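You operate a simulated robot arm through the tools that you are given. There is no shell and no other tool. Be economical: measure what you need, move in short steps, check, and stop when the job is done.

You run a simulated two-armed robot. Do the job below in one go: nothing can be reset, and whatever is moved stays where it is left.

## Task
Take the cream tea towel from the cupboard top and lay it out flat on the folding table.

The check looks at the end state, three seconds after you hand in, the way a careful person would. Anything else that was tipped, shoved, dropped, spilled or broken makes it a failure. Flat cloth is picked up by pressing the open fingertips on it (5 to 10 N) and closing them slowly along it; thin cloth reads only 2 to 8 mm in the jaws.

## Robot
Two 7-joint arms with two-finger parallel grippers on one trunk, on a base that drives. Base frame: it is fixed to the floor where the robot stands at the start and does not move with it; the origin is under the middle of the robot, x ahead of it, y to its left, z up. Lengths are in m, angles in rad, forces in N, time in s.
The left shoulder is at the start at [0.07, 0.163, 1.145], the right one opposite. Places, roughly: folding table [-0.8, -1.5, 0.9]. Payload 3.43 kg a hand.
Tool frame (each hand has its own): the origin (TCP) lies between the finger pads and is the grasp point; the fingertips stand 0.034 m ahead of it; z points along the fingers, y is the line along which they close. The gripper opens to 0.128 m. The fingers are 0.024 m wide and 0.012 m thick; the gripper's body (0.048 by 0.13 m) begins 0.096 m behind the TCP.
Orientation is that of the tool frame in the base frame, as [roll, pitch, yaw] about the fixed x, y, z axes, in that order (R = Rz(yaw) Ry(pitch) Rx(roll)). With the fingers straight down and closing along the base's y, the tool's x points along the base's -x, its y along +y and its z along -z.

## Interface
- The arms move only by the tool move_arm. It takes "left_commands", "right_commands" or both (then of equal length, played together; a hand with none holds still); each is a list of rows, each a list of 6 numbers: the shift along the tool's x, y, z in units of 30 mm (1.0 is 30 mm), then the turn, a rotation vector about the tool's x, y, z in units of 6 degrees (1.0 is 6 degrees). In form: [[tx, ty, tz, rx, ry, rz], ...]. A call has 1 to 12 rows; each row shifts and turns the commanded pose from where the row before left it, along the tool's axes as they then stand. "left_fingers" and "right_fingers" are, for a hand that has rows, the gripper command, from -1 (fully open) to 1 (shut), values between in proportion, set as the call begins (left out, the last holds). A call with a number of a shift or a turn outside -1 to 1 is refused whole. Each row takes 0.2 s and may step no farther than 0.05 m and 0.15 rad from the row before; otherwise, or with a gripper value out of range, the whole call is refused. Where a pose cannot be reached the arm comes as near as it can. A force on the tool above 40 N (or 10 N above the force at the start of the call, whichever is more), or a blocked arm, ends the call early, and 0.2 s more pass. Each finger travels about 0.153 m/s and halts on what it meets, pressing with about 21 N; the grip force reading is that of the motor and also rises with nothing between the fingers. The clock runs only during rows and for 0.2 s after the last one: add rows that do not move to give the fingers time. It gives the time, the measured TCP pose, the force on the tool (base axes), the opening and the grip force at its end, in the units of the frame above (readings bear some noise), and new pictures: "pictures" is both (left out), scene, wrist or none (wrist: the cameras of the hands that moved).
- Cameras (640 x 400 px; columns grow to the right, rows downward): "scene" is now at [0.1325, 0.0042, 1.3571]; the picture's right is [0.06, -1.00, 0.00], its down [-0.73, -0.04, -0.69] and it looks along [0.69, 0.04, -0.73] (base axes); focal length 265 px, centre (320, 200). "left" rides on the left gripper at [0.076, 0.011, -0.16] in its tool frame; the picture's right is [-0.15, 0.99, 0.00], its down [-0.88, -0.13, -0.46] and it looks along [-0.45, -0.07, 0.89] (tool axes); focal length 234 px, centre (320, 200). "right" rides on the right gripper at [0.076, -0.011, -0.16] in its tool frame; the picture's right is [0.15, 0.99, 0.00], its down [-0.88, 0.13, -0.46] and it looks along [-0.45, 0.07, 0.89] (tool axes); focal length 234 px, centre (320, 200). There is no depth. A picture from a camera that has moved, and an enlarged one, comes with that camera's place and axes in the base frame and with its lens.
- move_column(by): slides the trunk up (or, below 0, down) by that many m; the arms and the scene camera ride with it, the base frame stays. It gives what a move gives, with no picture.
- steer(legs): drives the robot by 1 to 6 legs, each [ahead, left, turn to the left] in m, m and rad, along the robot's own axes; the way and the turn of a leg run together, so that a leg with both is an arc; at most 1.5 m and 3.142 rad a leg. The arms and the cameras ride along, it lands a little off, and it stops where it bumps. It gives what a move gives, and a new picture of the scene camera.
- turn_head(pan, tilt): turns the head with the scene camera to pan (to the left, within 1.501 rad either way) and tilt (down, from -0.506 to 1.204), counted from straight ahead of the robot. It gives what a move gives, and a new picture of the scene camera.
- inspect(camera, box): a new picture of the part [left, top, right, bottom] of that camera's present view, enlarged. It takes no simulated time.
- job_done(): hands the job in; it is judged then, once.

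Work in short steps. Places have to be worked out from the pictures, the camera data and where the tool is seen: move nearer, look again, correct. Check each grasp and each placing, and mend what went wrong. You have 120 turns and 170 pictures in all, those below and enlarged ones among them. Open the grippers and draw the arms clear of the work before you hand the job in, unless the task says otherwise; then end with one line.

The tools are called after ">>>" by a JSON object that holds its "method" and its "body". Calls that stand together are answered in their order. move_arm: Moves the arms, as the interface text tells. Its arguments: {"type":"object","properties":{"left_commands":{"type":"array","items":{"type":"array","items":{"type":"number"}}},"left_fingers":{"type":"number"},"right_commands":{"type":"array","items":{"type":"array","items":{"type":"number"}}},"right_fingers":{"type":"number"},"pictures":{"type":"string","enum":["both","scene","wrist","none"]}},"required":[]} The other tools are called the same way: move_column (by) slides the trunk up or down; steer (legs) drives the base; turn_head (pan, tilt) turns the head that bears the scene camera; inspect (camera, box) takes an enlarged picture of a part of a camera's view; job_done () hands the job in.

At the start:

```text
time_s: 0.0
left_eef_pos: [0.6927, 0.265, 0.9301]
left_tcp_rot: [3.141, 0.0, 3.14]
left_ft_force: [0.2, -0.6, -0.5]
left_finger_gap: 0.1281
left_grip_force: 0.1
right_eef_pos: [0.6562, -0.2132, 0.96]
right_tcp_rot: [-3.141, 0.0, 3.141]
right_ft_force: [0.0, -0.1, 0.0]
right_finger_gap: 0.1279
right_grip_force: 0.0
trunk travel left (down, up): [-0.625, 0.315]
robot x, y, heading: [0.0004, -0.0016, -0.003]
head pan, tilt: [0.059, 0.813]
```

scene: 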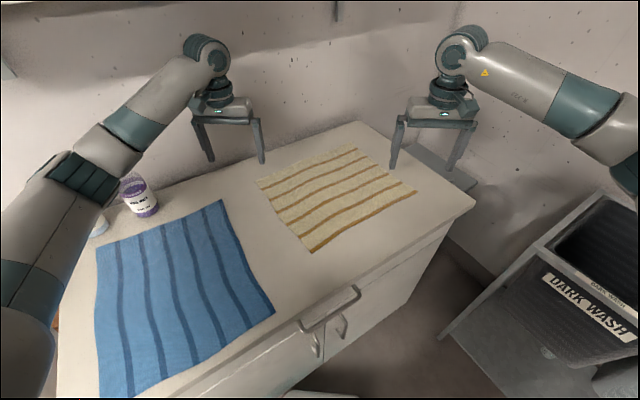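
right: 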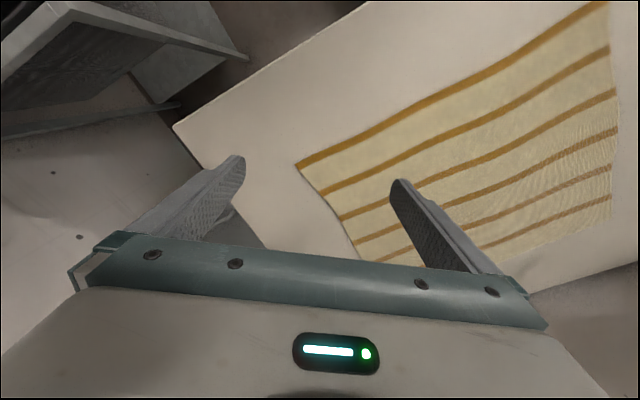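
left: 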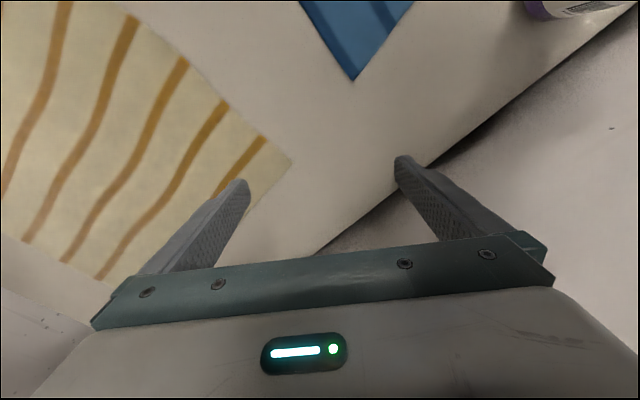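

The cream towel's corners work out at about A(0.755,0.245), B(0.975,-0.083), C(0.734,-0.263) and D(0.498,0.043). Before grasping I'll look towards the folding table.

>>> {"method": "turn_head", "body": {"pan": -1.5, "tilt": 0.45}}

>>> {"method": "inspect", "body": {"camera": "right", "box": [160, 0, 640, 300]}}

```text
time_s: 1.6
left_eef_pos: [0.6927, 0.2662, 0.9305]
left_tcp_rot: [3.14, 0.0, 3.141]
left_ft_force: [0.1, 1.0, 0.1]
left_finger_gap: 0.1281
left_grip_force: 0.1
right_eef_pos: [0.6561, -0.2136, 0.9603]
right_tcp_rot: [-3.141, 0.001, -3.141]
right_ft_force: [0.2, -0.2, -0.4]
right_finger_gap: 0.128
right_grip_force: 0.1
trunk travel left (down, up): [-0.625, 0.315]
robot x, y, heading: [0.0027, -0.0004, 0.002]
head pan, tilt: [-1.499, 0.45]
camera scene: at [0.0593, -0.0923, 1.3887], right [-1.0, -0.07, 0.0], down [-0.03, 0.43, -0.9], along [0.06, -0.9, -0.44], focal length 265 px, centre (320, 200)
```

scene: 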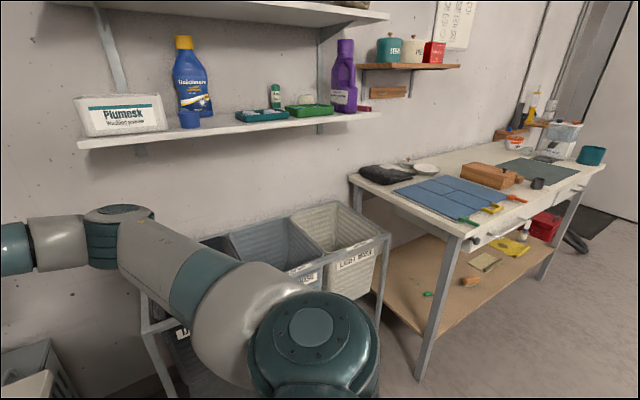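

```text
1.33 times, centred on (400, 150) of right
camera zoom: at [0.58, -0.2243, 1.1184], right [-0.15, 0.99, 0.0], down [0.88, 0.13, 0.46], along [0.45, 0.07, -0.89], focal length 312 px, centre (213, 267)
```

zoom: 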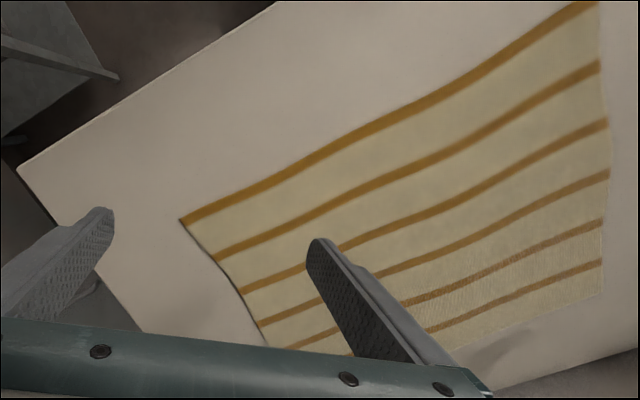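

The folding table is visible behind-right and carries some clutter. I'll enlarge the view to see what is on it and where the free space is.

>>> {"method": "inspect", "body": {"camera": "scene", "box": [330, 80, 640, 274]}}

```text
2.06 times, centred on (485, 177) of scene
camera zoom: at [0.0593, -0.0923, 1.3887], right [-1.0, -0.07, 0.0], down [-0.03, 0.43, -0.9], along [0.06, -0.9, -0.44], focal length 546 px, centre (-20, 247)
```

zoom: 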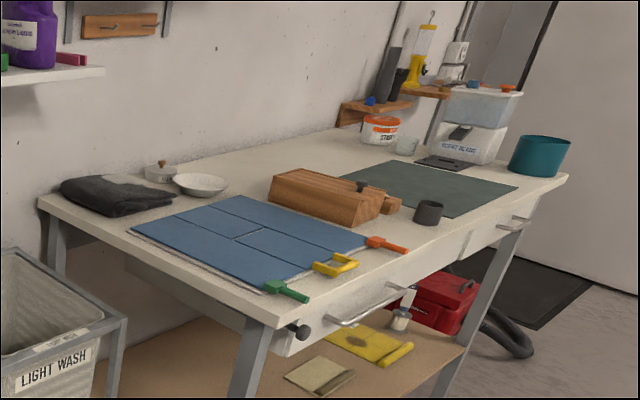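

Comparing the scene and wrist views puts the cupboard top nearer z≈0.82, with corner C ≈ (0.683,-0.241) and D ≈ (0.468,0.040). I'll turn the head back and bring the left hand over D, keeping height, while turning both tools to close along edge CD.

>>> {"method": "turn_head", "body": {"pan": 0.0, "tilt": 0.9}}

>>> {"method": "move_arm", "body": {"left_commands": [[0.692, -0.915, 0, 0, 0, 0], [0.692, -0.915, 0, 0, 0, 0], [0.692, -0.915, 0, 0, 0, 0], [0.692, -0.915, 0, 0, 0, 0], [0.692, -0.915, 0, 0, 0, 0], [0.692, -0.915, 0, 0, 0, 0], [0.692, -0.915, 0, 0, 0, 0], [0.692, -0.915, 0, 0, 0, 0], [0.692, -0.915, 0, 0, 0, 0], [0, 0, 0, 0, 0, -0.9], [0, 0, 0, 0, 0, -0.9], [0, 0, 0, 0, 0, -0.9]], "right_commands": [[-0.57, 0.5, 0, 0, 0, 0], [0, 0, 0, 0, 0, 0], [0, 0, 0, 0, 0, -0.891], [0, 0, 0, 0, 0, -0.891], [0, 0, 0, 0, 0, -0.891], [0, 0, 0, 0, 0, -0.891], [0, 0, 0, 0, 0, -0.891], [0, 0, 0, 0, 0, -0.891], [0, 0, 0, 0, 0, -0.891], [0, 0, 0, 0, 0, 0], [0, 0, 0, 0, 0, 0], [0, 0, 0, 0, 0, 0]], "left_fingers": 0.375, "right_fingers": 0.375}}

```text
time_s: 3.2
left_eef_pos: [0.6942, 0.2659, 0.93]
left_tcp_rot: [3.141, 0.002, 3.141]
left_ft_force: [-0.2, -0.2, 0.2]
left_finger_gap: 0.128
left_grip_force: 0.0
right_eef_pos: [0.6551, -0.2127, 0.9601]
right_tcp_rot: [-3.141, 0.001, -3.141]
right_ft_force: [0.8, -0.2, -0.2]
right_finger_gap: 0.1279
right_grip_force: 0.0
trunk travel left (down, up): [-0.625, 0.315]
robot x, y, heading: [0.0009, -0.0017, -0.006]
head pan, tilt: [0.0, 0.901]
camera scene: at [0.1281, -0.0007, 1.3503], right [0.0, -1.0, 0.0], down [-0.78, 0.0, -0.62], along [0.62, 0.0, -0.78], focal length 265 px, centre (320, 200)
```

scene: 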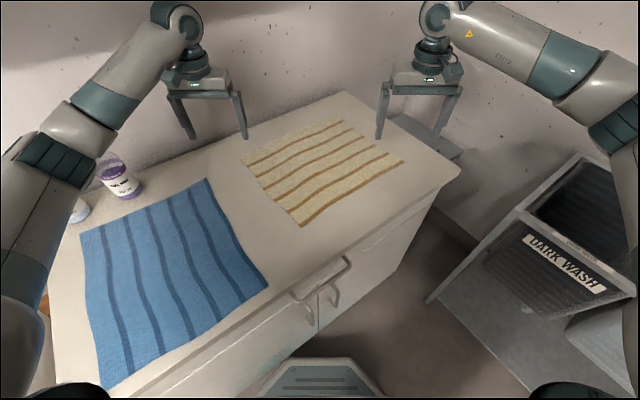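

```text
time_s: 5.8
left_eef_pos: [0.5057, 0.0168, 0.9294]
left_tcp_rot: [-3.141, 0.0, -2.857]
left_ft_force: [-0.2, 0.1, 0.5]
left_finger_gap: 0.0399
left_grip_force: 0.0
right_eef_pos: [0.6723, -0.1979, 0.9592]
right_tcp_rot: [-3.142, 0.0, -2.49]
right_ft_force: [-0.3, 0.5, 0.8]
right_finger_gap: 0.0401
right_grip_force: 0.0
trunk travel left (down, up): [-0.625, 0.315]
robot x, y, heading: [-0.0025, 0.0012, -0.004]
head pan, tilt: [0.0, 0.901]
camera scene: at [0.1281, -0.0005, 1.3503], right [0.0, -1.0, 0.0], down [-0.78, 0.0, -0.62], along [0.62, 0.0, -0.78], focal length 265 px, centre (320, 200)
camera right: at [0.6194, -0.2529, 1.1182], right [-0.72, 0.7, 0.0], down [0.62, 0.64, 0.46], along [0.32, 0.33, -0.89], focal length 234 px, centre (320, 200)
camera left: at [0.431, 0.0059, 1.0903], right [-0.14, 0.99, 0.0], down [0.88, 0.12, 0.46], along [0.45, 0.06, -0.89], focal length 234 px, centre (320, 200)
```

scene: 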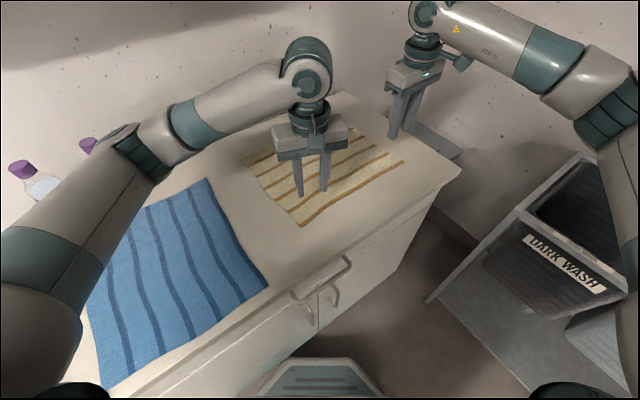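
right: 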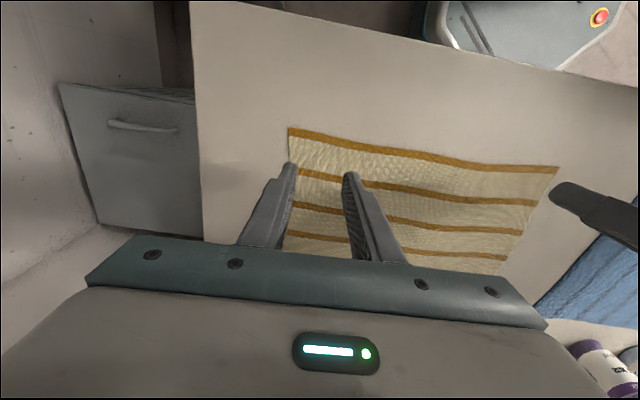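
left: 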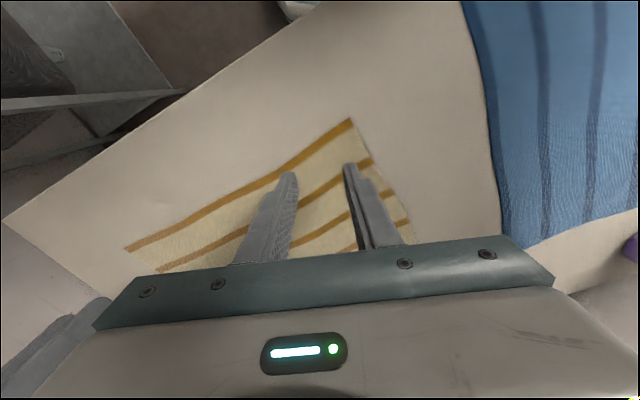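

Both wrist views agree on D ≈ (0.463,0.043), C ≈ (0.685,-0.242), z≈0.82. I'll finish turning the left tool and descend both hands until the fingertips are about 15 mm above the cloth.

>>> {"method": "move_arm", "body": {"left_commands": [[0.07, 0.23, 0, 0, 0, -0.888], [0, 0, 0, 0, 0, -0.888], [0, 0, 0, 0, 0, -0.888], [0, 0, 0, 0, 0, -0.888], [0, 0, 0.65, 0, 0, 0], [0, 0, 0.65, 0, 0, 0], [0, 0, 0.65, 0, 0, 0], [0, 0, 0, 0, 0, 0]], "right_commands": [[0, 0, 0, 0, 0, 0], [0, 0, 0, 0, 0, 0], [0, 0, 0, 0, 0, 0], [0, 0, 0.73, 0, 0, 0], [0, 0, 0.73, 0, 0, 0], [0, 0, 0.73, 0, 0, 0], [0, 0, 0.73, 0, 0, 0], [0, 0, 0, 0, 0, 0]]}}

```text
time_s: 7.6
left_eef_pos: [0.4992, 0.0238, 0.873]
left_tcp_rot: [-3.141, -0.001, -2.487]
left_ft_force: [-0.7, 0.0, -0.5]
left_finger_gap: 0.0401
left_grip_force: 0.1
right_eef_pos: [0.6726, -0.1977, 0.8723]
right_tcp_rot: [3.141, 0.001, -2.49]
right_ft_force: [1.0, -1.0, 0.5]
right_finger_gap: 0.0397
right_grip_force: 0.0
trunk travel left (down, up): [-0.625, 0.315]
robot x, y, heading: [0.0004, 0.0029, -0.0]
head pan, tilt: [0.0, 0.901]
camera scene: at [0.1277, -0.0005, 1.3504], right [0.0, -1.0, 0.0], down [-0.78, 0.0, -0.62], along [0.62, 0.0, -0.78], focal length 265 px, centre (320, 200)
camera right: at [0.6188, -0.2536, 1.0315], right [-0.72, 0.7, 0.0], down [0.62, 0.64, 0.46], along [0.32, 0.33, -0.89], focal length 234 px, centre (320, 200)
camera left: at [0.4344, -0.0148, 1.0321], right [-0.49, 0.87, 0.0], down [0.78, 0.43, 0.46], along [0.4, 0.22, -0.89], focal length 234 px, centre (320, 200)
```

scene: 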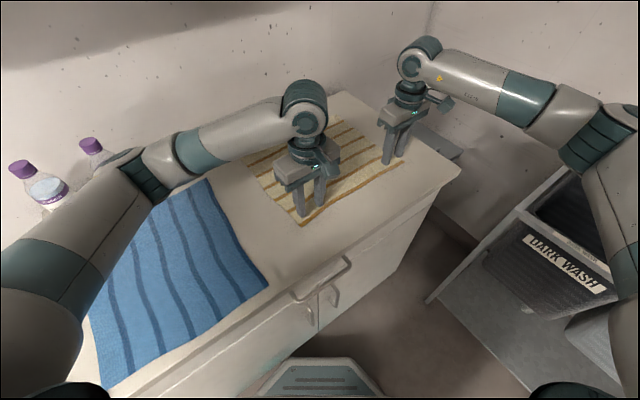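
right: 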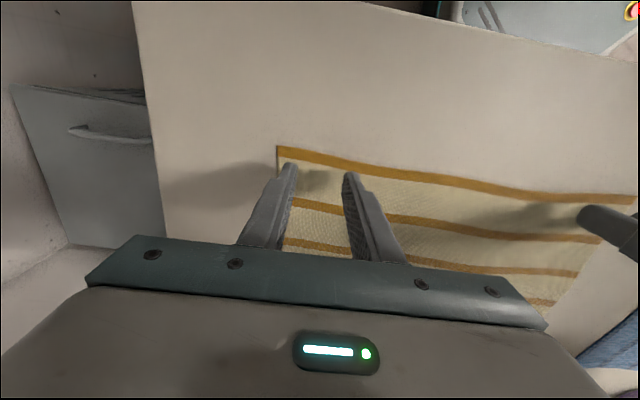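
left: 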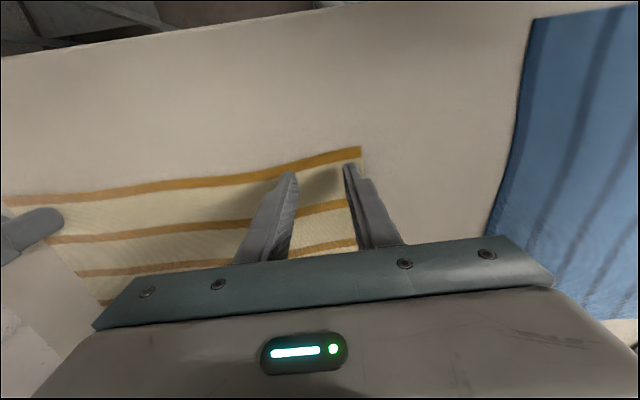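

Placement looks good; the left hand moves 6 mm further inboard. I'm lowering gently to contact.

>>> {"method": "move_arm", "body": {"left_commands": [[0, -0.2, 0.2, 0, 0, 0], [0, 0, 0.2, 0, 0, 0], [0, 0, 0.12, 0, 0, 0], [0, 0, 0, 0, 0, 0]], "right_commands": [[0, 0, 0.2, 0, 0, 0], [0, 0, 0.2, 0, 0, 0], [0, 0, 0.1, 0, 0, 0], [0, 0, 0, 0, 0, 0]], "pictures": "none"}}

```text
time_s: 8.6
left_eef_pos: [0.5033, 0.0198, 0.8567]
left_tcp_rot: [3.14, 0.001, -2.487]
left_ft_force: [0.1, -0.2, 0.1]
left_finger_gap: 0.04
left_grip_force: 0.1
right_eef_pos: [0.6729, -0.1987, 0.856]
right_tcp_rot: [-3.141, 0.0, -2.488]
right_ft_force: [-0.1, -0.6, 0.4]
right_finger_gap: 0.0398
right_grip_force: 0.0
trunk travel left (down, up): [-0.625, 0.315]
robot x, y, heading: [0.002, 0.0012, -0.001]
head pan, tilt: [0.0, 0.901]
```

No contact yet, with the tips at about 0.822. I'm continuing down in small steps.

>>> {"method": "move_arm", "body": {"left_commands": [[0, 0, 0.06, 0, 0, 0], [0, 0, 0.06, 0, 0, 0], [0, 0, 0, 0, 0, 0]], "right_commands": [[0, 0, 0.06, 0, 0, 0], [0, 0, 0.06, 0, 0, 0], [0, 0, 0, 0, 0, 0]], "pictures": "none"}}

```text
time_s: 9.4
left_eef_pos: [0.5037, 0.0188, 0.8557]
left_tcp_rot: [-3.138, 0.001, -2.485]
left_ft_force: [3.5, 3.3, 21.4]
left_finger_gap: 0.0397
left_grip_force: 0.0
right_eef_pos: [0.6709, -0.1987, 0.8551]
right_tcp_rot: [-3.138, 0.001, -2.49]
right_ft_force: [1.7, -0.5, 9.0]
right_finger_gap: 0.0396
right_grip_force: 0.0
trunk travel left (down, up): [-0.625, 0.315]
robot x, y, heading: [-0.0005, -0.0034, 0.003]
head pan, tilt: [0.0, 0.901]
```

Contact on both: left 21 N, right 9 N. I ease the left up about 2 mm and begin closing slowly.

>>> {"method": "move_arm", "body": {"left_commands": [[0, 0, -0.065, 0, 0, 0], [0, 0, 0, 0, 0, 0]], "right_commands": [[0, 0, 0, 0, 0, 0], [0, 0, 0, 0, 0, 0]], "left_fingers": 0.45, "right_fingers": 0.45, "pictures": "none"}}

>>> {"method": "move_arm", "body": {"left_commands": [[0, 0, 0, 0, 0, 0], [0, 0, 0, 0, 0, 0]], "right_commands": [[0, 0, 0, 0, 0, 0], [0, 0, 0, 0, 0, 0]], "left_fingers": 0.58, "right_fingers": 0.58, "pictures": "wrist"}}

```text
time_s: 10.0
left_eef_pos: [0.5017, 0.0206, 0.8558]
left_tcp_rot: [3.142, -0.001, -2.488]
left_ft_force: [0.8, -1.0, 2.1]
left_finger_gap: 0.0353
left_grip_force: 0.0
right_eef_pos: [0.6708, -0.1972, 0.8558]
right_tcp_rot: [3.141, 0.002, -2.488]
right_ft_force: [-2.1, 1.0, 16.5]
right_finger_gap: 0.0343
right_grip_force: 0.1
trunk travel left (down, up): [-0.625, 0.315]
robot x, y, heading: [-0.0004, -0.0013, 0.005]
head pan, tilt: [0.0, 0.901]
```

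```text
time_s: 10.6
left_eef_pos: [0.5033, 0.0188, 0.8572]
left_tcp_rot: [-3.141, 0.001, -2.487]
left_ft_force: [-0.4, 0.2, 0.1]
left_finger_gap: 0.0271
left_grip_force: 0.2
right_eef_pos: [0.6711, -0.1993, 0.8553]
right_tcp_rot: [-3.14, 0.002, -2.49]
right_ft_force: [0.7, 0.4, 21.1]
right_finger_gap: 0.0254
right_grip_force: 0.0
trunk travel left (down, up): [-0.625, 0.315]
robot x, y, heading: [-0.0003, 0.0005, -0.0]
head pan, tilt: [0.0, 0.901]
camera right: at [0.6178, -0.253, 1.014], right [-0.72, 0.7, 0.0], down [0.62, 0.64, 0.46], along [0.32, 0.33, -0.89], focal length 234 px, centre (320, 200)
camera left: at [0.4365, -0.0187, 1.0162], right [-0.49, 0.87, 0.0], down [0.78, 0.43, 0.46], along [0.4, 0.22, -0.89], focal length 234 px, centre (320, 200)
```

right: 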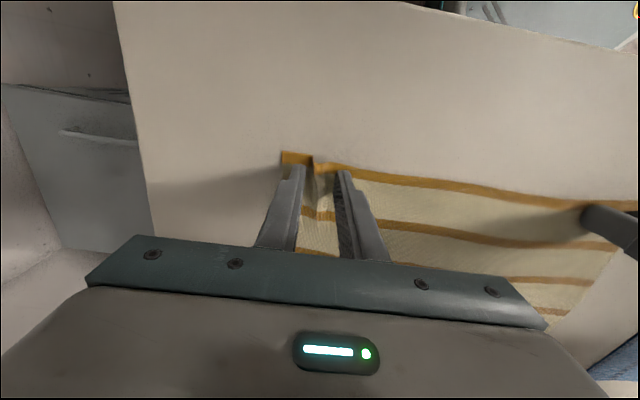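
left: 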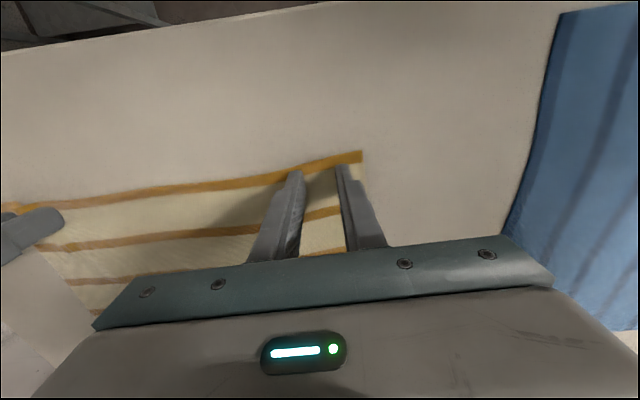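

The right hand is rucking the cloth nicely, but the left lost contact. I'll continue closing the right a little at a time, and reopen and press the left again.

>>> {"method": "move_arm", "body": {"left_commands": [[0, 0, 0, 0, 0, 0], [0, 0, 0.04, 0, 0, 0], [0, 0, 0, 0, 0, 0]], "right_commands": [[0, 0, -0.02, 0, 0, 0], [0, 0, 0, 0, 0, 0], [0, 0, 0, 0, 0, 0]], "left_fingers": 0.375, "right_fingers": 0.7, "pictures": "none"}}

```text
time_s: 11.4
left_eef_pos: [0.5033, 0.0194, 0.8555]
left_tcp_rot: [-3.139, 0.002, -2.486]
left_ft_force: [-0.8, 1.2, 10.5]
left_finger_gap: 0.0402
left_grip_force: 0.0
right_eef_pos: [0.6707, -0.1969, 0.8553]
right_tcp_rot: [-3.139, 0.001, -2.489]
right_ft_force: [1.6, 0.6, 14.8]
right_finger_gap: 0.0178
right_grip_force: 0.0
trunk travel left (down, up): [-0.625, 0.315]
robot x, y, heading: [0.0044, -0.0017, -0.002]
head pan, tilt: [0.0, 0.901]
```

The left now presses at 10.5 N. I'm closing both stepwise.

>>> {"method": "move_arm", "body": {"left_commands": [[0, 0, 0, 0, 0, 0]], "right_commands": [[0, 0, 0, 0, 0, 0]], "left_fingers": 0.46, "right_fingers": 0.8, "pictures": "none"}}

>>> {"method": "move_arm", "body": {"left_commands": [[0, 0, 0, 0, 0, 0]], "right_commands": [[0, 0, 0, 0, 0, 0]], "left_fingers": 0.55, "right_fingers": 0.9, "pictures": "none"}}

>>> {"method": "move_arm", "body": {"left_commands": [[0, 0, 0, 0, 0, 0], [0, 0, 0, 0, 0, 0]], "right_commands": [[0, 0, 0, 0, 0, 0], [0, 0, 0, 0, 0, 0]], "left_fingers": 0.65, "right_fingers": 1.0, "pictures": "wrist"}}

```text
time_s: 11.8
left_eef_pos: [0.5026, 0.0205, 0.8558]
left_tcp_rot: [-3.138, 0.003, -2.488]
left_ft_force: [1.9, -0.7, 11.7]
left_finger_gap: 0.0336
left_grip_force: 0.1
right_eef_pos: [0.6699, -0.1985, 0.8554]
right_tcp_rot: [-3.139, -0.001, -2.489]
right_ft_force: [0.4, 2.7, 15.3]
right_finger_gap: 0.0118
right_grip_force: 0.0
trunk travel left (down, up): [-0.625, 0.315]
robot x, y, heading: [0.0016, -0.0027, -0.005]
head pan, tilt: [0.0, 0.901]
```

```text
time_s: 12.2
left_eef_pos: [0.5025, 0.0194, 0.8558]
left_tcp_rot: [-3.14, 0.002, -2.486]
left_ft_force: [1.2, -0.6, 14.4]
left_finger_gap: 0.0279
left_grip_force: 0.0
right_eef_pos: [0.6722, -0.1986, 0.8553]
right_tcp_rot: [-3.14, 0.002, -2.489]
right_ft_force: [-0.6, -0.8, 14.3]
right_finger_gap: 0.0083
right_grip_force: 1.6
trunk travel left (down, up): [-0.625, 0.315]
robot x, y, heading: [0.0003, 0.003, -0.002]
head pan, tilt: [0.0, 0.901]
```

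```text
time_s: 12.8
left_eef_pos: [0.5029, 0.0185, 0.8555]
left_tcp_rot: [-3.14, 0.001, -2.486]
left_ft_force: [1.7, -2.4, 17.6]
left_finger_gap: 0.0216
left_grip_force: 0.1
right_eef_pos: [0.6701, -0.1988, 0.8553]
right_tcp_rot: [-3.14, 0.001, -2.488]
right_ft_force: [-1.1, 0.2, 13.5]
right_finger_gap: 0.0058
right_grip_force: 20.7
trunk travel left (down, up): [-0.625, 0.315]
robot x, y, heading: [-0.0029, 0.0009, 0.003]
head pan, tilt: [0.0, 0.901]
camera right: at [0.6169, -0.2531, 1.0142], right [-0.72, 0.7, 0.0], down [0.62, 0.64, 0.46], along [0.32, 0.33, -0.89], focal length 234 px, centre (320, 200)
camera left: at [0.4366, -0.0191, 1.0153], right [-0.49, 0.87, 0.0], down [0.78, 0.43, 0.46], along [0.4, 0.22, -0.89], focal length 234 px, centre (320, 200)
```

right: 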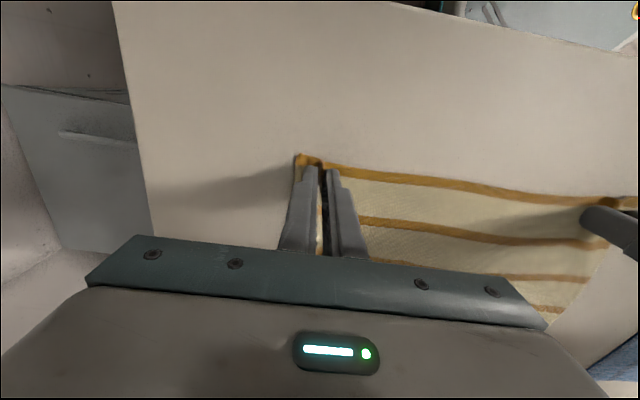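
left: 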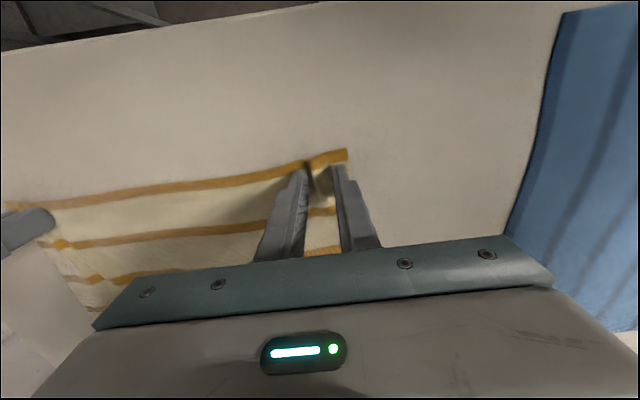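

The right holds cloth at 5.8 mm, and the left is rucking now. I'll finish the left closing.

>>> {"method": "move_arm", "body": {"left_commands": [[0, 0, -0.02, 0, 0, 0]], "left_fingers": 0.76, "pictures": "none"}}

>>> {"method": "move_arm", "body": {"left_commands": [[0, 0, 0, 0, 0, 0]], "left_fingers": 0.87, "pictures": "none"}}

>>> {"method": "move_arm", "body": {"left_commands": [[0, 0, 0, 0, 0, 0], [0, 0, 0, 0, 0, 0]], "left_fingers": 1.0, "pictures": "wrist"}}

```text
time_s: 13.2
left_eef_pos: [0.5031, 0.0195, 0.8547]
left_tcp_rot: [-3.14, 0.002, -2.487]
left_ft_force: [0.0, -3.0, 10.9]
left_finger_gap: 0.0152
left_grip_force: 0.3
right_eef_pos: [0.6712, -0.1986, 0.8553]
right_tcp_rot: [-3.14, 0.001, -2.488]
right_ft_force: [-2.9, 1.4, 14.2]
right_finger_gap: 0.0056
right_grip_force: 20.7
trunk travel left (down, up): [-0.625, 0.315]
robot x, y, heading: [0.0009, -0.0014, 0.001]
head pan, tilt: [0.0, 0.901]
```

```text
time_s: 13.6
left_eef_pos: [0.5028, 0.019, 0.8565]
left_tcp_rot: [-3.14, 0.003, -2.486]
left_ft_force: [4.0, -3.3, 9.4]
left_finger_gap: 0.0109
left_grip_force: 2.1
right_eef_pos: [0.6709, -0.1991, 0.8566]
right_tcp_rot: [-3.138, 0.003, -2.49]
right_ft_force: [-4.4, 1.0, 15.5]
right_finger_gap: 0.0058
right_grip_force: 21.1
trunk travel left (down, up): [-0.625, 0.315]
robot x, y, heading: [-0.0003, -0.0005, 0.002]
head pan, tilt: [0.0, 0.901]
```

```text
time_s: 14.2
left_eef_pos: [0.503, 0.019, 0.855]
left_tcp_rot: [-3.139, 0.001, -2.487]
left_ft_force: [3.2, -6.4, 4.8]
left_finger_gap: 0.0065
left_grip_force: 21.0
right_eef_pos: [0.6706, -0.1979, 0.8551]
right_tcp_rot: [-3.14, 0.002, -2.488]
right_ft_force: [-5.7, 2.5, 16.3]
right_finger_gap: 0.0058
right_grip_force: 20.8
trunk travel left (down, up): [-0.625, 0.315]
robot x, y, heading: [0.0021, 0.0023, -0.004]
head pan, tilt: [0.0, 0.901]
camera left: at [0.4369, -0.0187, 1.0156], right [-0.49, 0.87, 0.0], down [0.78, 0.43, 0.46], along [0.4, 0.22, -0.89], focal length 234 px, centre (320, 200)
```

left: 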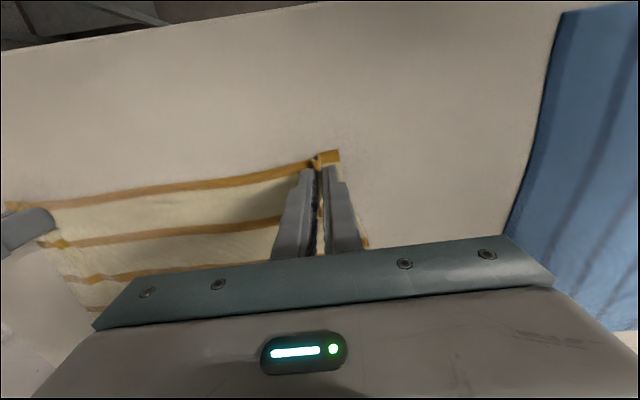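

Both pinches hold (about 6 mm) with a little tension between the hands. I'll ease them 4 mm each together and lift straight up, raising the arms first.

>>> {"method": "move_arm", "body": {"left_commands": [[0, -0.15, -0.2, 0, 0, 0], [0, 0, -0.5, 0, 0, 0], [0, 0, -0.8, 0, 0, 0], [0, 0, -0.8, 0, 0, 0], [0, 0, -0.8, 0, 0, 0], [0, 0, -0.8, 0, 0, 0], [0, 0, 0, 0, 0, 0]], "right_commands": [[0, 0.15, -0.2, 0, 0, 0], [0, 0, -0.5, 0, 0, 0], [0, 0, -0.8, 0, 0, 0], [0, 0, -0.8, 0, 0, 0], [0, 0, -0.8, 0, 0, 0], [0, 0, -0.8, 0, 0, 0], [0, 0, 0, 0, 0, 0]], "pictures": "scene"}}

>>> {"method": "move_column", "body": {"by": 0.2}}

>>> {"method": "inspect", "body": {"camera": "scene", "box": [0, 0, 640, 400]}}

```text
time_s: 15.8
left_eef_pos: [0.5073, 0.0156, 0.9731]
left_tcp_rot: [-3.141, 0.0, -2.488]
left_ft_force: [0.9, -0.2, -0.8]
left_finger_gap: 0.0027
left_grip_force: 21.4
right_eef_pos: [0.6707, -0.1951, 0.9723]
right_tcp_rot: [3.14, 0.0, -2.489]
right_ft_force: [-1.2, 1.7, 0.2]
right_finger_gap: 0.0027
right_grip_force: 20.7
trunk travel left (down, up): [-0.625, 0.315]
robot x, y, heading: [0.0023, -0.0011, 0.003]
head pan, tilt: [0.0, 0.901]
camera scene: at [0.1285, -0.0007, 1.3503], right [0.0, -1.0, 0.0], down [-0.78, 0.0, -0.62], along [0.62, 0.0, -0.78], focal length 265 px, centre (320, 200)
```

scene: 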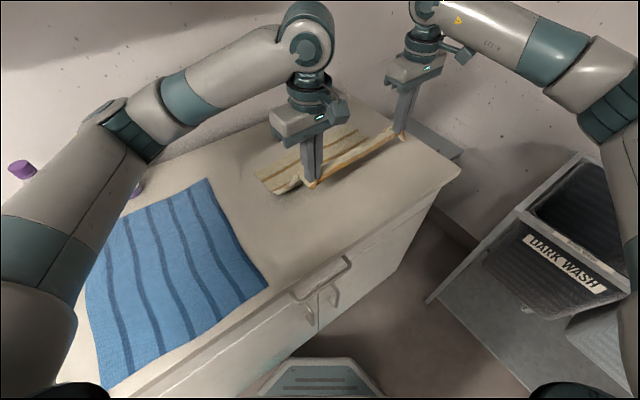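

```text
time_s: 18.0
left_eef_pos: [0.5071, 0.016, 1.172]
left_tcp_rot: [-3.141, -0.001, -2.488]
left_ft_force: [0.8, -1.8, 0.0]
left_finger_gap: 0.0027
left_grip_force: 20.8
right_eef_pos: [0.6705, -0.1956, 1.1723]
right_tcp_rot: [-3.141, 0.0, -2.489]
right_ft_force: [-0.9, 1.3, -0.8]
right_finger_gap: 0.0021
right_grip_force: 21.1
trunk travel left (down, up): [-0.825, 0.115]
robot x, y, heading: [-0.001, 0.0024, 0.002]
head pan, tilt: [0.0, 0.901]
```

```text
1.00 times, centred on (320, 200) of scene
camera zoom: at [0.1284, -0.0007, 1.5502], right [0.0, -1.0, 0.0], down [-0.78, 0.0, -0.62], along [0.62, 0.0, -0.78], focal length 265 px, centre (320, 200)
```

zoom: 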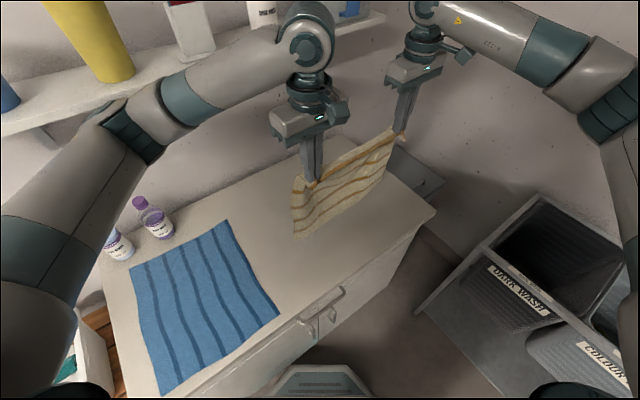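

The towel hangs cleanly from both hands. I'll look to both sides and behind before driving.

>>> {"method": "turn_head", "body": {"pan": 1.5, "tilt": 0.7}}

>>> {"method": "turn_head", "body": {"pan": -1.5, "tilt": 0.6}}

```text
time_s: 19.6
left_eef_pos: [0.5068, 0.0168, 1.1735]
left_tcp_rot: [-3.141, 0.0, -2.489]
left_ft_force: [0.5, -0.8, -0.7]
left_finger_gap: 0.0027
left_grip_force: 20.9
right_eef_pos: [0.6702, -0.1951, 1.1722]
right_tcp_rot: [-3.14, 0.0, -2.489]
right_ft_force: [-0.8, 0.6, -0.9]
right_finger_gap: 0.0023
right_grip_force: 21.5
trunk travel left (down, up): [-0.825, 0.115]
robot x, y, heading: [-0.0001, 0.0002, 0.001]
head pan, tilt: [1.499, 0.7]
camera scene: at [0.0588, 0.0841, 1.5665], right [1.0, -0.07, 0.0], down [-0.05, -0.64, -0.76], along [0.06, 0.76, -0.64], focal length 265 px, centre (320, 200)
```

scene: 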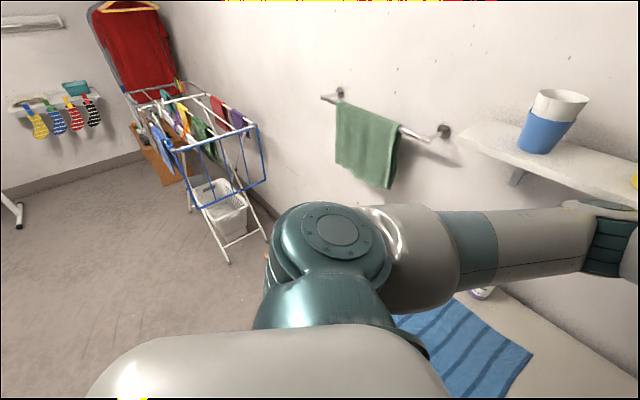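

```text
time_s: 22.2
left_eef_pos: [0.5087, 0.0161, 1.1726]
left_tcp_rot: [-3.142, 0.001, -2.486]
left_ft_force: [1.3, -0.6, -0.7]
left_finger_gap: 0.0026
left_grip_force: 21.5
right_eef_pos: [0.6715, -0.1941, 1.1715]
right_tcp_rot: [3.141, 0.0, -2.49]
right_ft_force: [-2.0, 1.6, -0.6]
right_finger_gap: 0.0026
right_grip_force: 20.6
trunk travel left (down, up): [-0.825, 0.115]
robot x, y, heading: [0.0018, -0.0007, 0.0]
head pan, tilt: [-1.499, 0.6]
camera scene: at [0.0591, -0.0888, 1.5751], right [-1.0, -0.07, 0.0], down [-0.04, 0.56, -0.83], along [0.06, -0.82, -0.56], focal length 265 px, centre (320, 200)
```

scene: 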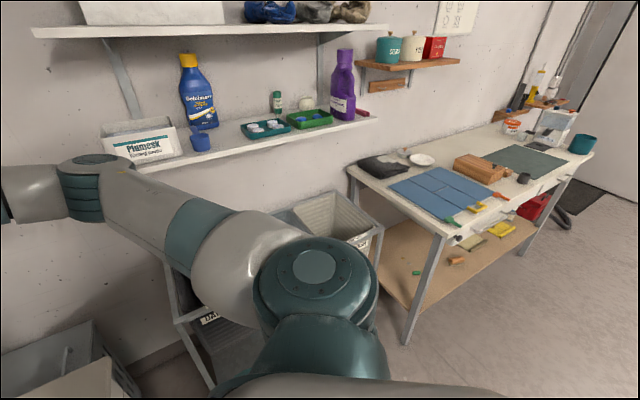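

There's clear floor behind. I'll back off 0.6 m and turn right to face the folding table (heading about -0.97).

>>> {"method": "steer", "body": {"legs": [[-0.6, 0, 0], [0, 0, -0.97]]}}

>>> {"method": "turn_head", "body": {"pan": 0.0, "tilt": 0.6}}

```text
time_s: 28.1
left_eef_pos: [-0.2959, -0.4055, 1.1735]
left_tcp_rot: [-3.141, -0.001, 2.835]
left_ft_force: [0.0, -2.2, 0.2]
left_finger_gap: 0.0025
left_grip_force: 21.1
right_eef_pos: [-0.3762, -0.6598, 1.1727]
right_tcp_rot: [-3.141, -0.001, 2.833]
right_ft_force: [-0.3, 0.7, 0.5]
right_finger_gap: 0.0027
right_grip_force: 21.3
trunk travel left (down, up): [-0.825, 0.115]
robot x, y, heading: [-0.6042, -0.0052, -0.957]
head pan, tilt: [-1.499, 0.6]
camera scene: at [-0.6384, -0.0963, 1.5751], right [-0.63, 0.78, 0.0], down [0.44, 0.36, -0.83], along [-0.64, -0.52, -0.56], focal length 265 px, centre (320, 200)
```

scene: 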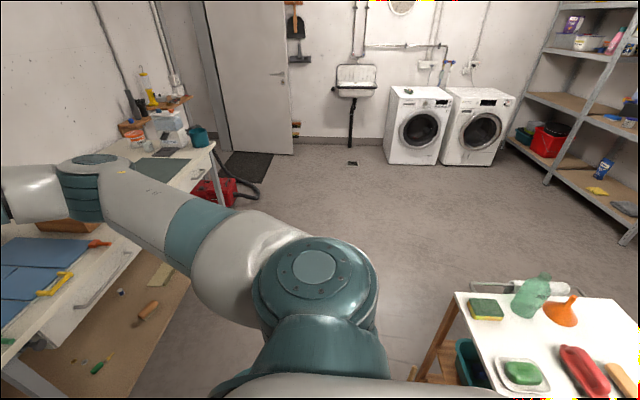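

```text
time_s: 29.7
left_eef_pos: [-0.2968, -0.4061, 1.1717]
left_tcp_rot: [3.141, -0.001, 2.836]
left_ft_force: [-1.2, -1.4, 0.2]
left_finger_gap: 0.0029
left_grip_force: 20.7
right_eef_pos: [-0.3751, -0.6599, 1.1735]
right_tcp_rot: [-3.141, 0.001, 2.834]
right_ft_force: [0.1, 1.5, 0.1]
right_finger_gap: 0.0026
right_grip_force: 21.0
trunk travel left (down, up): [-0.825, 0.115]
robot x, y, heading: [-0.6026, 0.0023, -0.962]
head pan, tilt: [0.0, 0.6]
camera scene: at [-0.5193, -0.1132, 1.5751], right [-0.82, -0.57, 0.0], down [-0.32, 0.46, -0.82], along [0.47, -0.68, -0.57], focal length 265 px, centre (320, 200)
```

scene: 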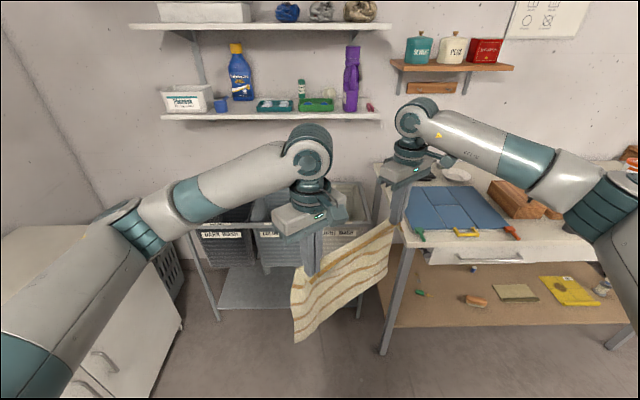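

There's an open floor in front, with another small table on my right-rear to avoid. I'll swing the pair of hands square to the robot and centre them (left +0.13, right -0.13, 0.55 m ahead), keeping their spacing.

>>> {"method": "move_arm", "body": {"left_commands": [[-0.363, -0.015, 0, 0, 0, 0.78], [-0.363, -0.015, 0, 0, 0, 0.78], [-0.363, -0.015, 0, 0, 0, 0.78], [-0.363, -0.015, 0, 0, 0, 0.78], [-0.363, -0.015, 0, 0, 0, 0.78], [-0.363, -0.015, 0, 0, 0, 0.78], [-0.363, -0.015, 0, 0, 0, 0.78], [-0.363, -0.015, 0, 0, 0, 0.78], [0.325, 0.75, 0, 0, 0, 0], [0.325, 0.75, 0, 0, 0, 0], [0.325, 0.75, 0, 0, 0, 0], [0.325, 0.75, 0, 0, 0, 0]], "right_commands": [[0.363, 0.015, 0, 0, 0, 0.78], [0.363, 0.015, 0, 0, 0, 0.78], [0.363, 0.015, 0, 0, 0, 0.78], [0.363, 0.015, 0, 0, 0, 0.78], [0.363, 0.015, 0, 0, 0, 0.78], [0.363, 0.015, 0, 0, 0, 0.78], [0.363, 0.015, 0, 0, 0, 0.78], [0.363, 0.015, 0, 0, 0, 0.78], [0.325, 0.75, 0, 0, 0, 0], [0.325, 0.75, 0, 0, 0, 0], [0.325, 0.75, 0, 0, 0, 0], [0.325, 0.75, 0, 0, 0, 0]], "pictures": "scene"}}

>>> {"method": "move_column", "body": {"by": 0.11}}

```text
time_s: 32.3
left_eef_pos: [-0.1754, -0.3697, 1.1698]
left_tcp_rot: [-3.139, 0.001, 2.181]
left_ft_force: [-0.9, -1.4, 0.5]
left_finger_gap: 0.0027
left_grip_force: 21.3
right_eef_pos: [-0.3912, -0.5234, 1.1711]
right_tcp_rot: [-3.14, 0.001, 2.182]
right_ft_force: [0.8, 1.6, -0.5]
right_finger_gap: 0.0029
right_grip_force: 21.1
trunk travel left (down, up): [-0.825, 0.115]
robot x, y, heading: [-0.5999, -0.0003, -0.965]
head pan, tilt: [0.0, 0.6]
camera scene: at [-0.517, -0.1108, 1.5752], right [-0.82, -0.57, 0.0], down [-0.32, 0.46, -0.83], along [0.47, -0.68, -0.56], focal length 265 px, centre (320, 200)
```

scene: 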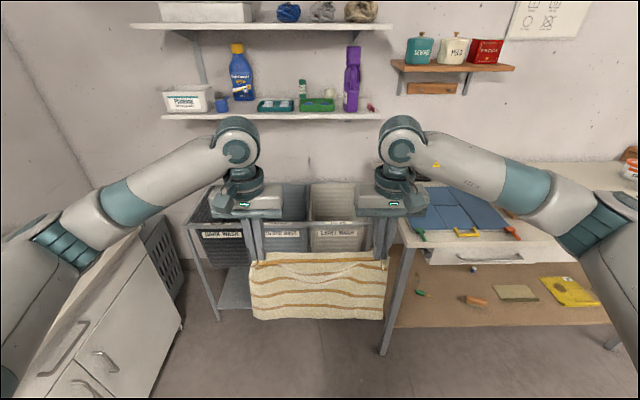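

```text
time_s: 33.7
left_eef_pos: [-0.1773, -0.3722, 1.2807]
left_tcp_rot: [3.141, 0.0, 2.181]
left_ft_force: [-0.3, -1.1, 0.2]
left_finger_gap: 0.0026
left_grip_force: 20.6
right_eef_pos: [-0.3944, -0.5255, 1.2806]
right_tcp_rot: [-3.141, -0.001, 2.179]
right_ft_force: [1.2, 1.2, -0.5]
right_finger_gap: 0.0025
right_grip_force: 21.1
trunk travel left (down, up): [-0.935, 0.005]
robot x, y, heading: [-0.6003, 0.0012, -0.964]
head pan, tilt: [0.0, 0.6]
```

The towel hangs square and evenly. Now I'll drive ahead 0.2 and right 0.75 towards the green-mat section, staying short of the table.

>>> {"method": "steer", "body": {"legs": [[0.2, 0, 0], [0, -0.75, 0]]}}

```text
time_s: 38.9
left_eef_pos: [-0.6767, -0.9598, 1.2809]
left_tcp_rot: [-3.141, 0.0, 2.18]
left_ft_force: [-1.2, -1.1, 0.4]
left_finger_gap: 0.0029
left_grip_force: 20.5
right_eef_pos: [-0.8926, -1.1153, 1.2815]
right_tcp_rot: [-3.141, -0.001, 2.178]
right_ft_force: [0.6, 1.2, -0.1]
right_finger_gap: 0.0027
right_grip_force: 20.9
trunk travel left (down, up): [-0.935, 0.005]
robot x, y, heading: [-1.097, -0.5849, -0.962]
head pan, tilt: [0.0, 0.6]
camera scene: at [-1.0176, -0.7013, 1.6851], right [-0.82, -0.57, 0.0], down [-0.32, 0.46, -0.82], along [0.47, -0.68, -0.57], focal length 265 px, centre (320, 200)
```

scene: 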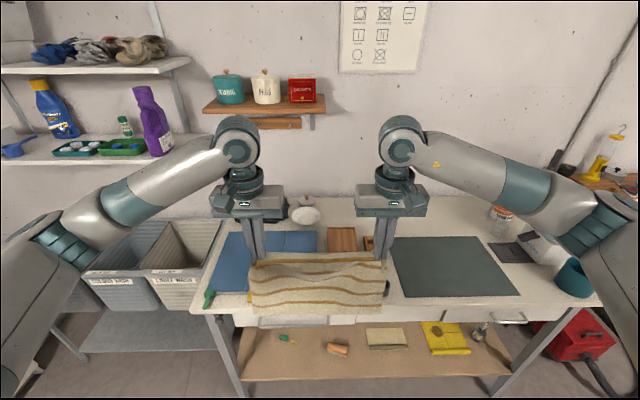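

Triangulating again confirms the table top at z≈0.90 and the mat centre at about (-1.02,-1.56), clear of objects. I'll shift right 0.495 m, then ahead 0.24 m, so the mat centre is about 0.60 m ahead.

>>> {"method": "steer", "body": {"legs": [[0, -0.495, 0.012], [0.12, 0, 0]]}}

>>> {"method": "turn_head", "body": {"pan": 0.0, "tilt": 0.85}}

```text
time_s: 42.7
left_eef_pos: [-1.0158, -1.3408, 1.2827]
left_tcp_rot: [-3.141, 0.001, 2.198]
left_ft_force: [-0.5, -0.7, -0.3]
left_finger_gap: 0.0025
left_grip_force: 21.5
right_eef_pos: [-1.2303, -1.4991, 1.2831]
right_tcp_rot: [3.141, 0.001, 2.196]
right_ft_force: [1.5, 1.3, -0.3]
right_finger_gap: 0.0024
right_grip_force: 21.2
trunk travel left (down, up): [-0.935, 0.005]
robot x, y, heading: [-1.4427, -0.9755, -0.949]
head pan, tilt: [0.0, 0.6]
camera scene: at [-1.3626, -1.0873, 1.6855], right [-0.81, -0.58, 0.0], down [-0.33, 0.46, -0.83], along [0.48, -0.67, -0.56], focal length 265 px, centre (320, 200)
```

scene: 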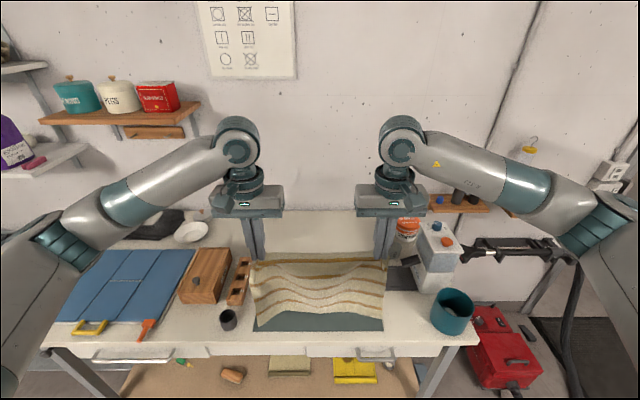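

```text
time_s: 43.5
left_eef_pos: [-1.0126, -1.3446, 1.2802]
left_tcp_rot: [-3.141, -0.002, 2.197]
left_ft_force: [-0.2, -1.7, 0.3]
left_finger_gap: 0.0027
left_grip_force: 21.5
right_eef_pos: [-1.2273, -1.5009, 1.2801]
right_tcp_rot: [-3.141, -0.001, 2.196]
right_ft_force: [1.6, 0.4, -0.7]
right_finger_gap: 0.0027
right_grip_force: 20.9
trunk travel left (down, up): [-0.935, 0.005]
robot x, y, heading: [-1.4391, -0.9775, -0.946]
head pan, tilt: [0.0, 0.85]
camera scene: at [-1.365, -1.0831, 1.6641], right [-0.81, -0.58, 0.0], down [-0.44, 0.61, -0.66], along [0.39, -0.53, -0.75], focal length 265 px, centre (320, 200)
```

scene: 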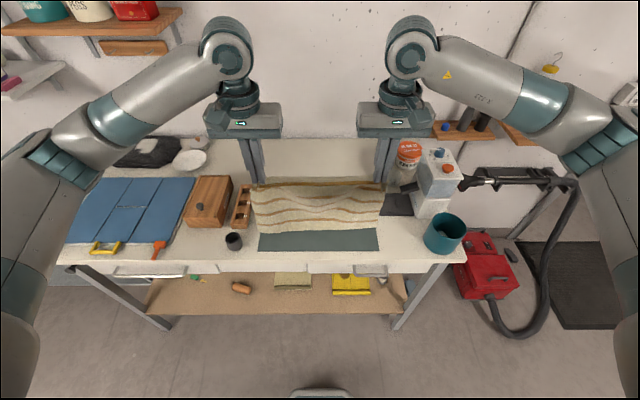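

Mat spans laterally ±0.20 around my axis, with its front at 0.58 m and centre at 0.72 m; the table front is at 0.53 m. I'll creep ahead 0.10 m and spread the hands a few mm to take out sag.

>>> {"method": "steer", "body": {"legs": [[0.1, 0, 0]]}}

>>> {"method": "move_arm", "body": {"left_commands": [[0, 0.1, 0, 0, 0, 0], [0, 0, 0, 0, 0, 0], [0, 0, 0, 0, 0, 0]], "right_commands": [[0, -0.1, 0, 0, 0, 0], [0, 0, 0, 0, 0, 0], [0, 0, 0, 0, 0, 0]], "pictures": "scene"}}

```text
time_s: 44.6
left_eef_pos: [-0.9573, -1.4201, 1.2834]
left_tcp_rot: [-3.141, 0.003, 2.197]
left_ft_force: [-2.6, -0.5, -0.5]
left_finger_gap: 0.003
left_grip_force: 20.9
right_eef_pos: [-1.1728, -1.5774, 1.2841]
right_tcp_rot: [3.14, 0.003, 2.196]
right_ft_force: [1.2, 1.8, 0.2]
right_finger_gap: 0.0027
right_grip_force: 21.2
trunk travel left (down, up): [-0.935, 0.005]
robot x, y, heading: [-1.3845, -1.0541, -0.951]
head pan, tilt: [0.0, 0.85]
camera scene: at [-1.3111, -1.1576, 1.6648], right [-0.81, -0.58, 0.0], down [-0.44, 0.61, -0.66], along [0.39, -0.54, -0.75], focal length 265 px, centre (320, 200)
```

scene: 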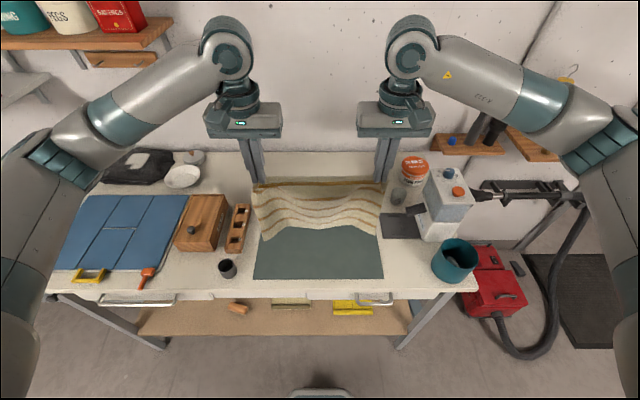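

```text
time_s: 45.5
left_eef_pos: [-0.9529, -1.4238, 1.2804]
left_tcp_rot: [-3.141, -0.001, 2.197]
left_ft_force: [-4.6, -4.2, 0.3]
left_finger_gap: 0.0025
left_grip_force: 20.9
right_eef_pos: [-1.1702, -1.5842, 1.281]
right_tcp_rot: [3.139, -0.001, 2.195]
right_ft_force: [4.6, 3.7, -0.1]
right_finger_gap: 0.0027
right_grip_force: 20.8
trunk travel left (down, up): [-0.935, 0.005]
robot x, y, heading: [-1.3831, -1.0564, -0.946]
head pan, tilt: [0.0, 0.85]
camera scene: at [-1.3058, -1.1649, 1.6639], right [-0.81, -0.58, 0.0], down [-0.44, 0.61, -0.66], along [0.39, -0.53, -0.75], focal length 265 px, centre (320, 200)
```

scene: 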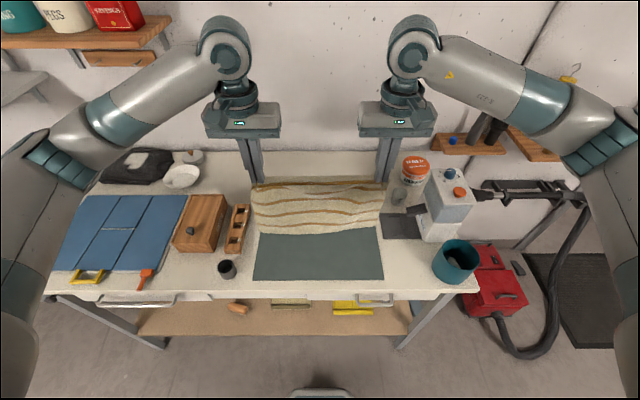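

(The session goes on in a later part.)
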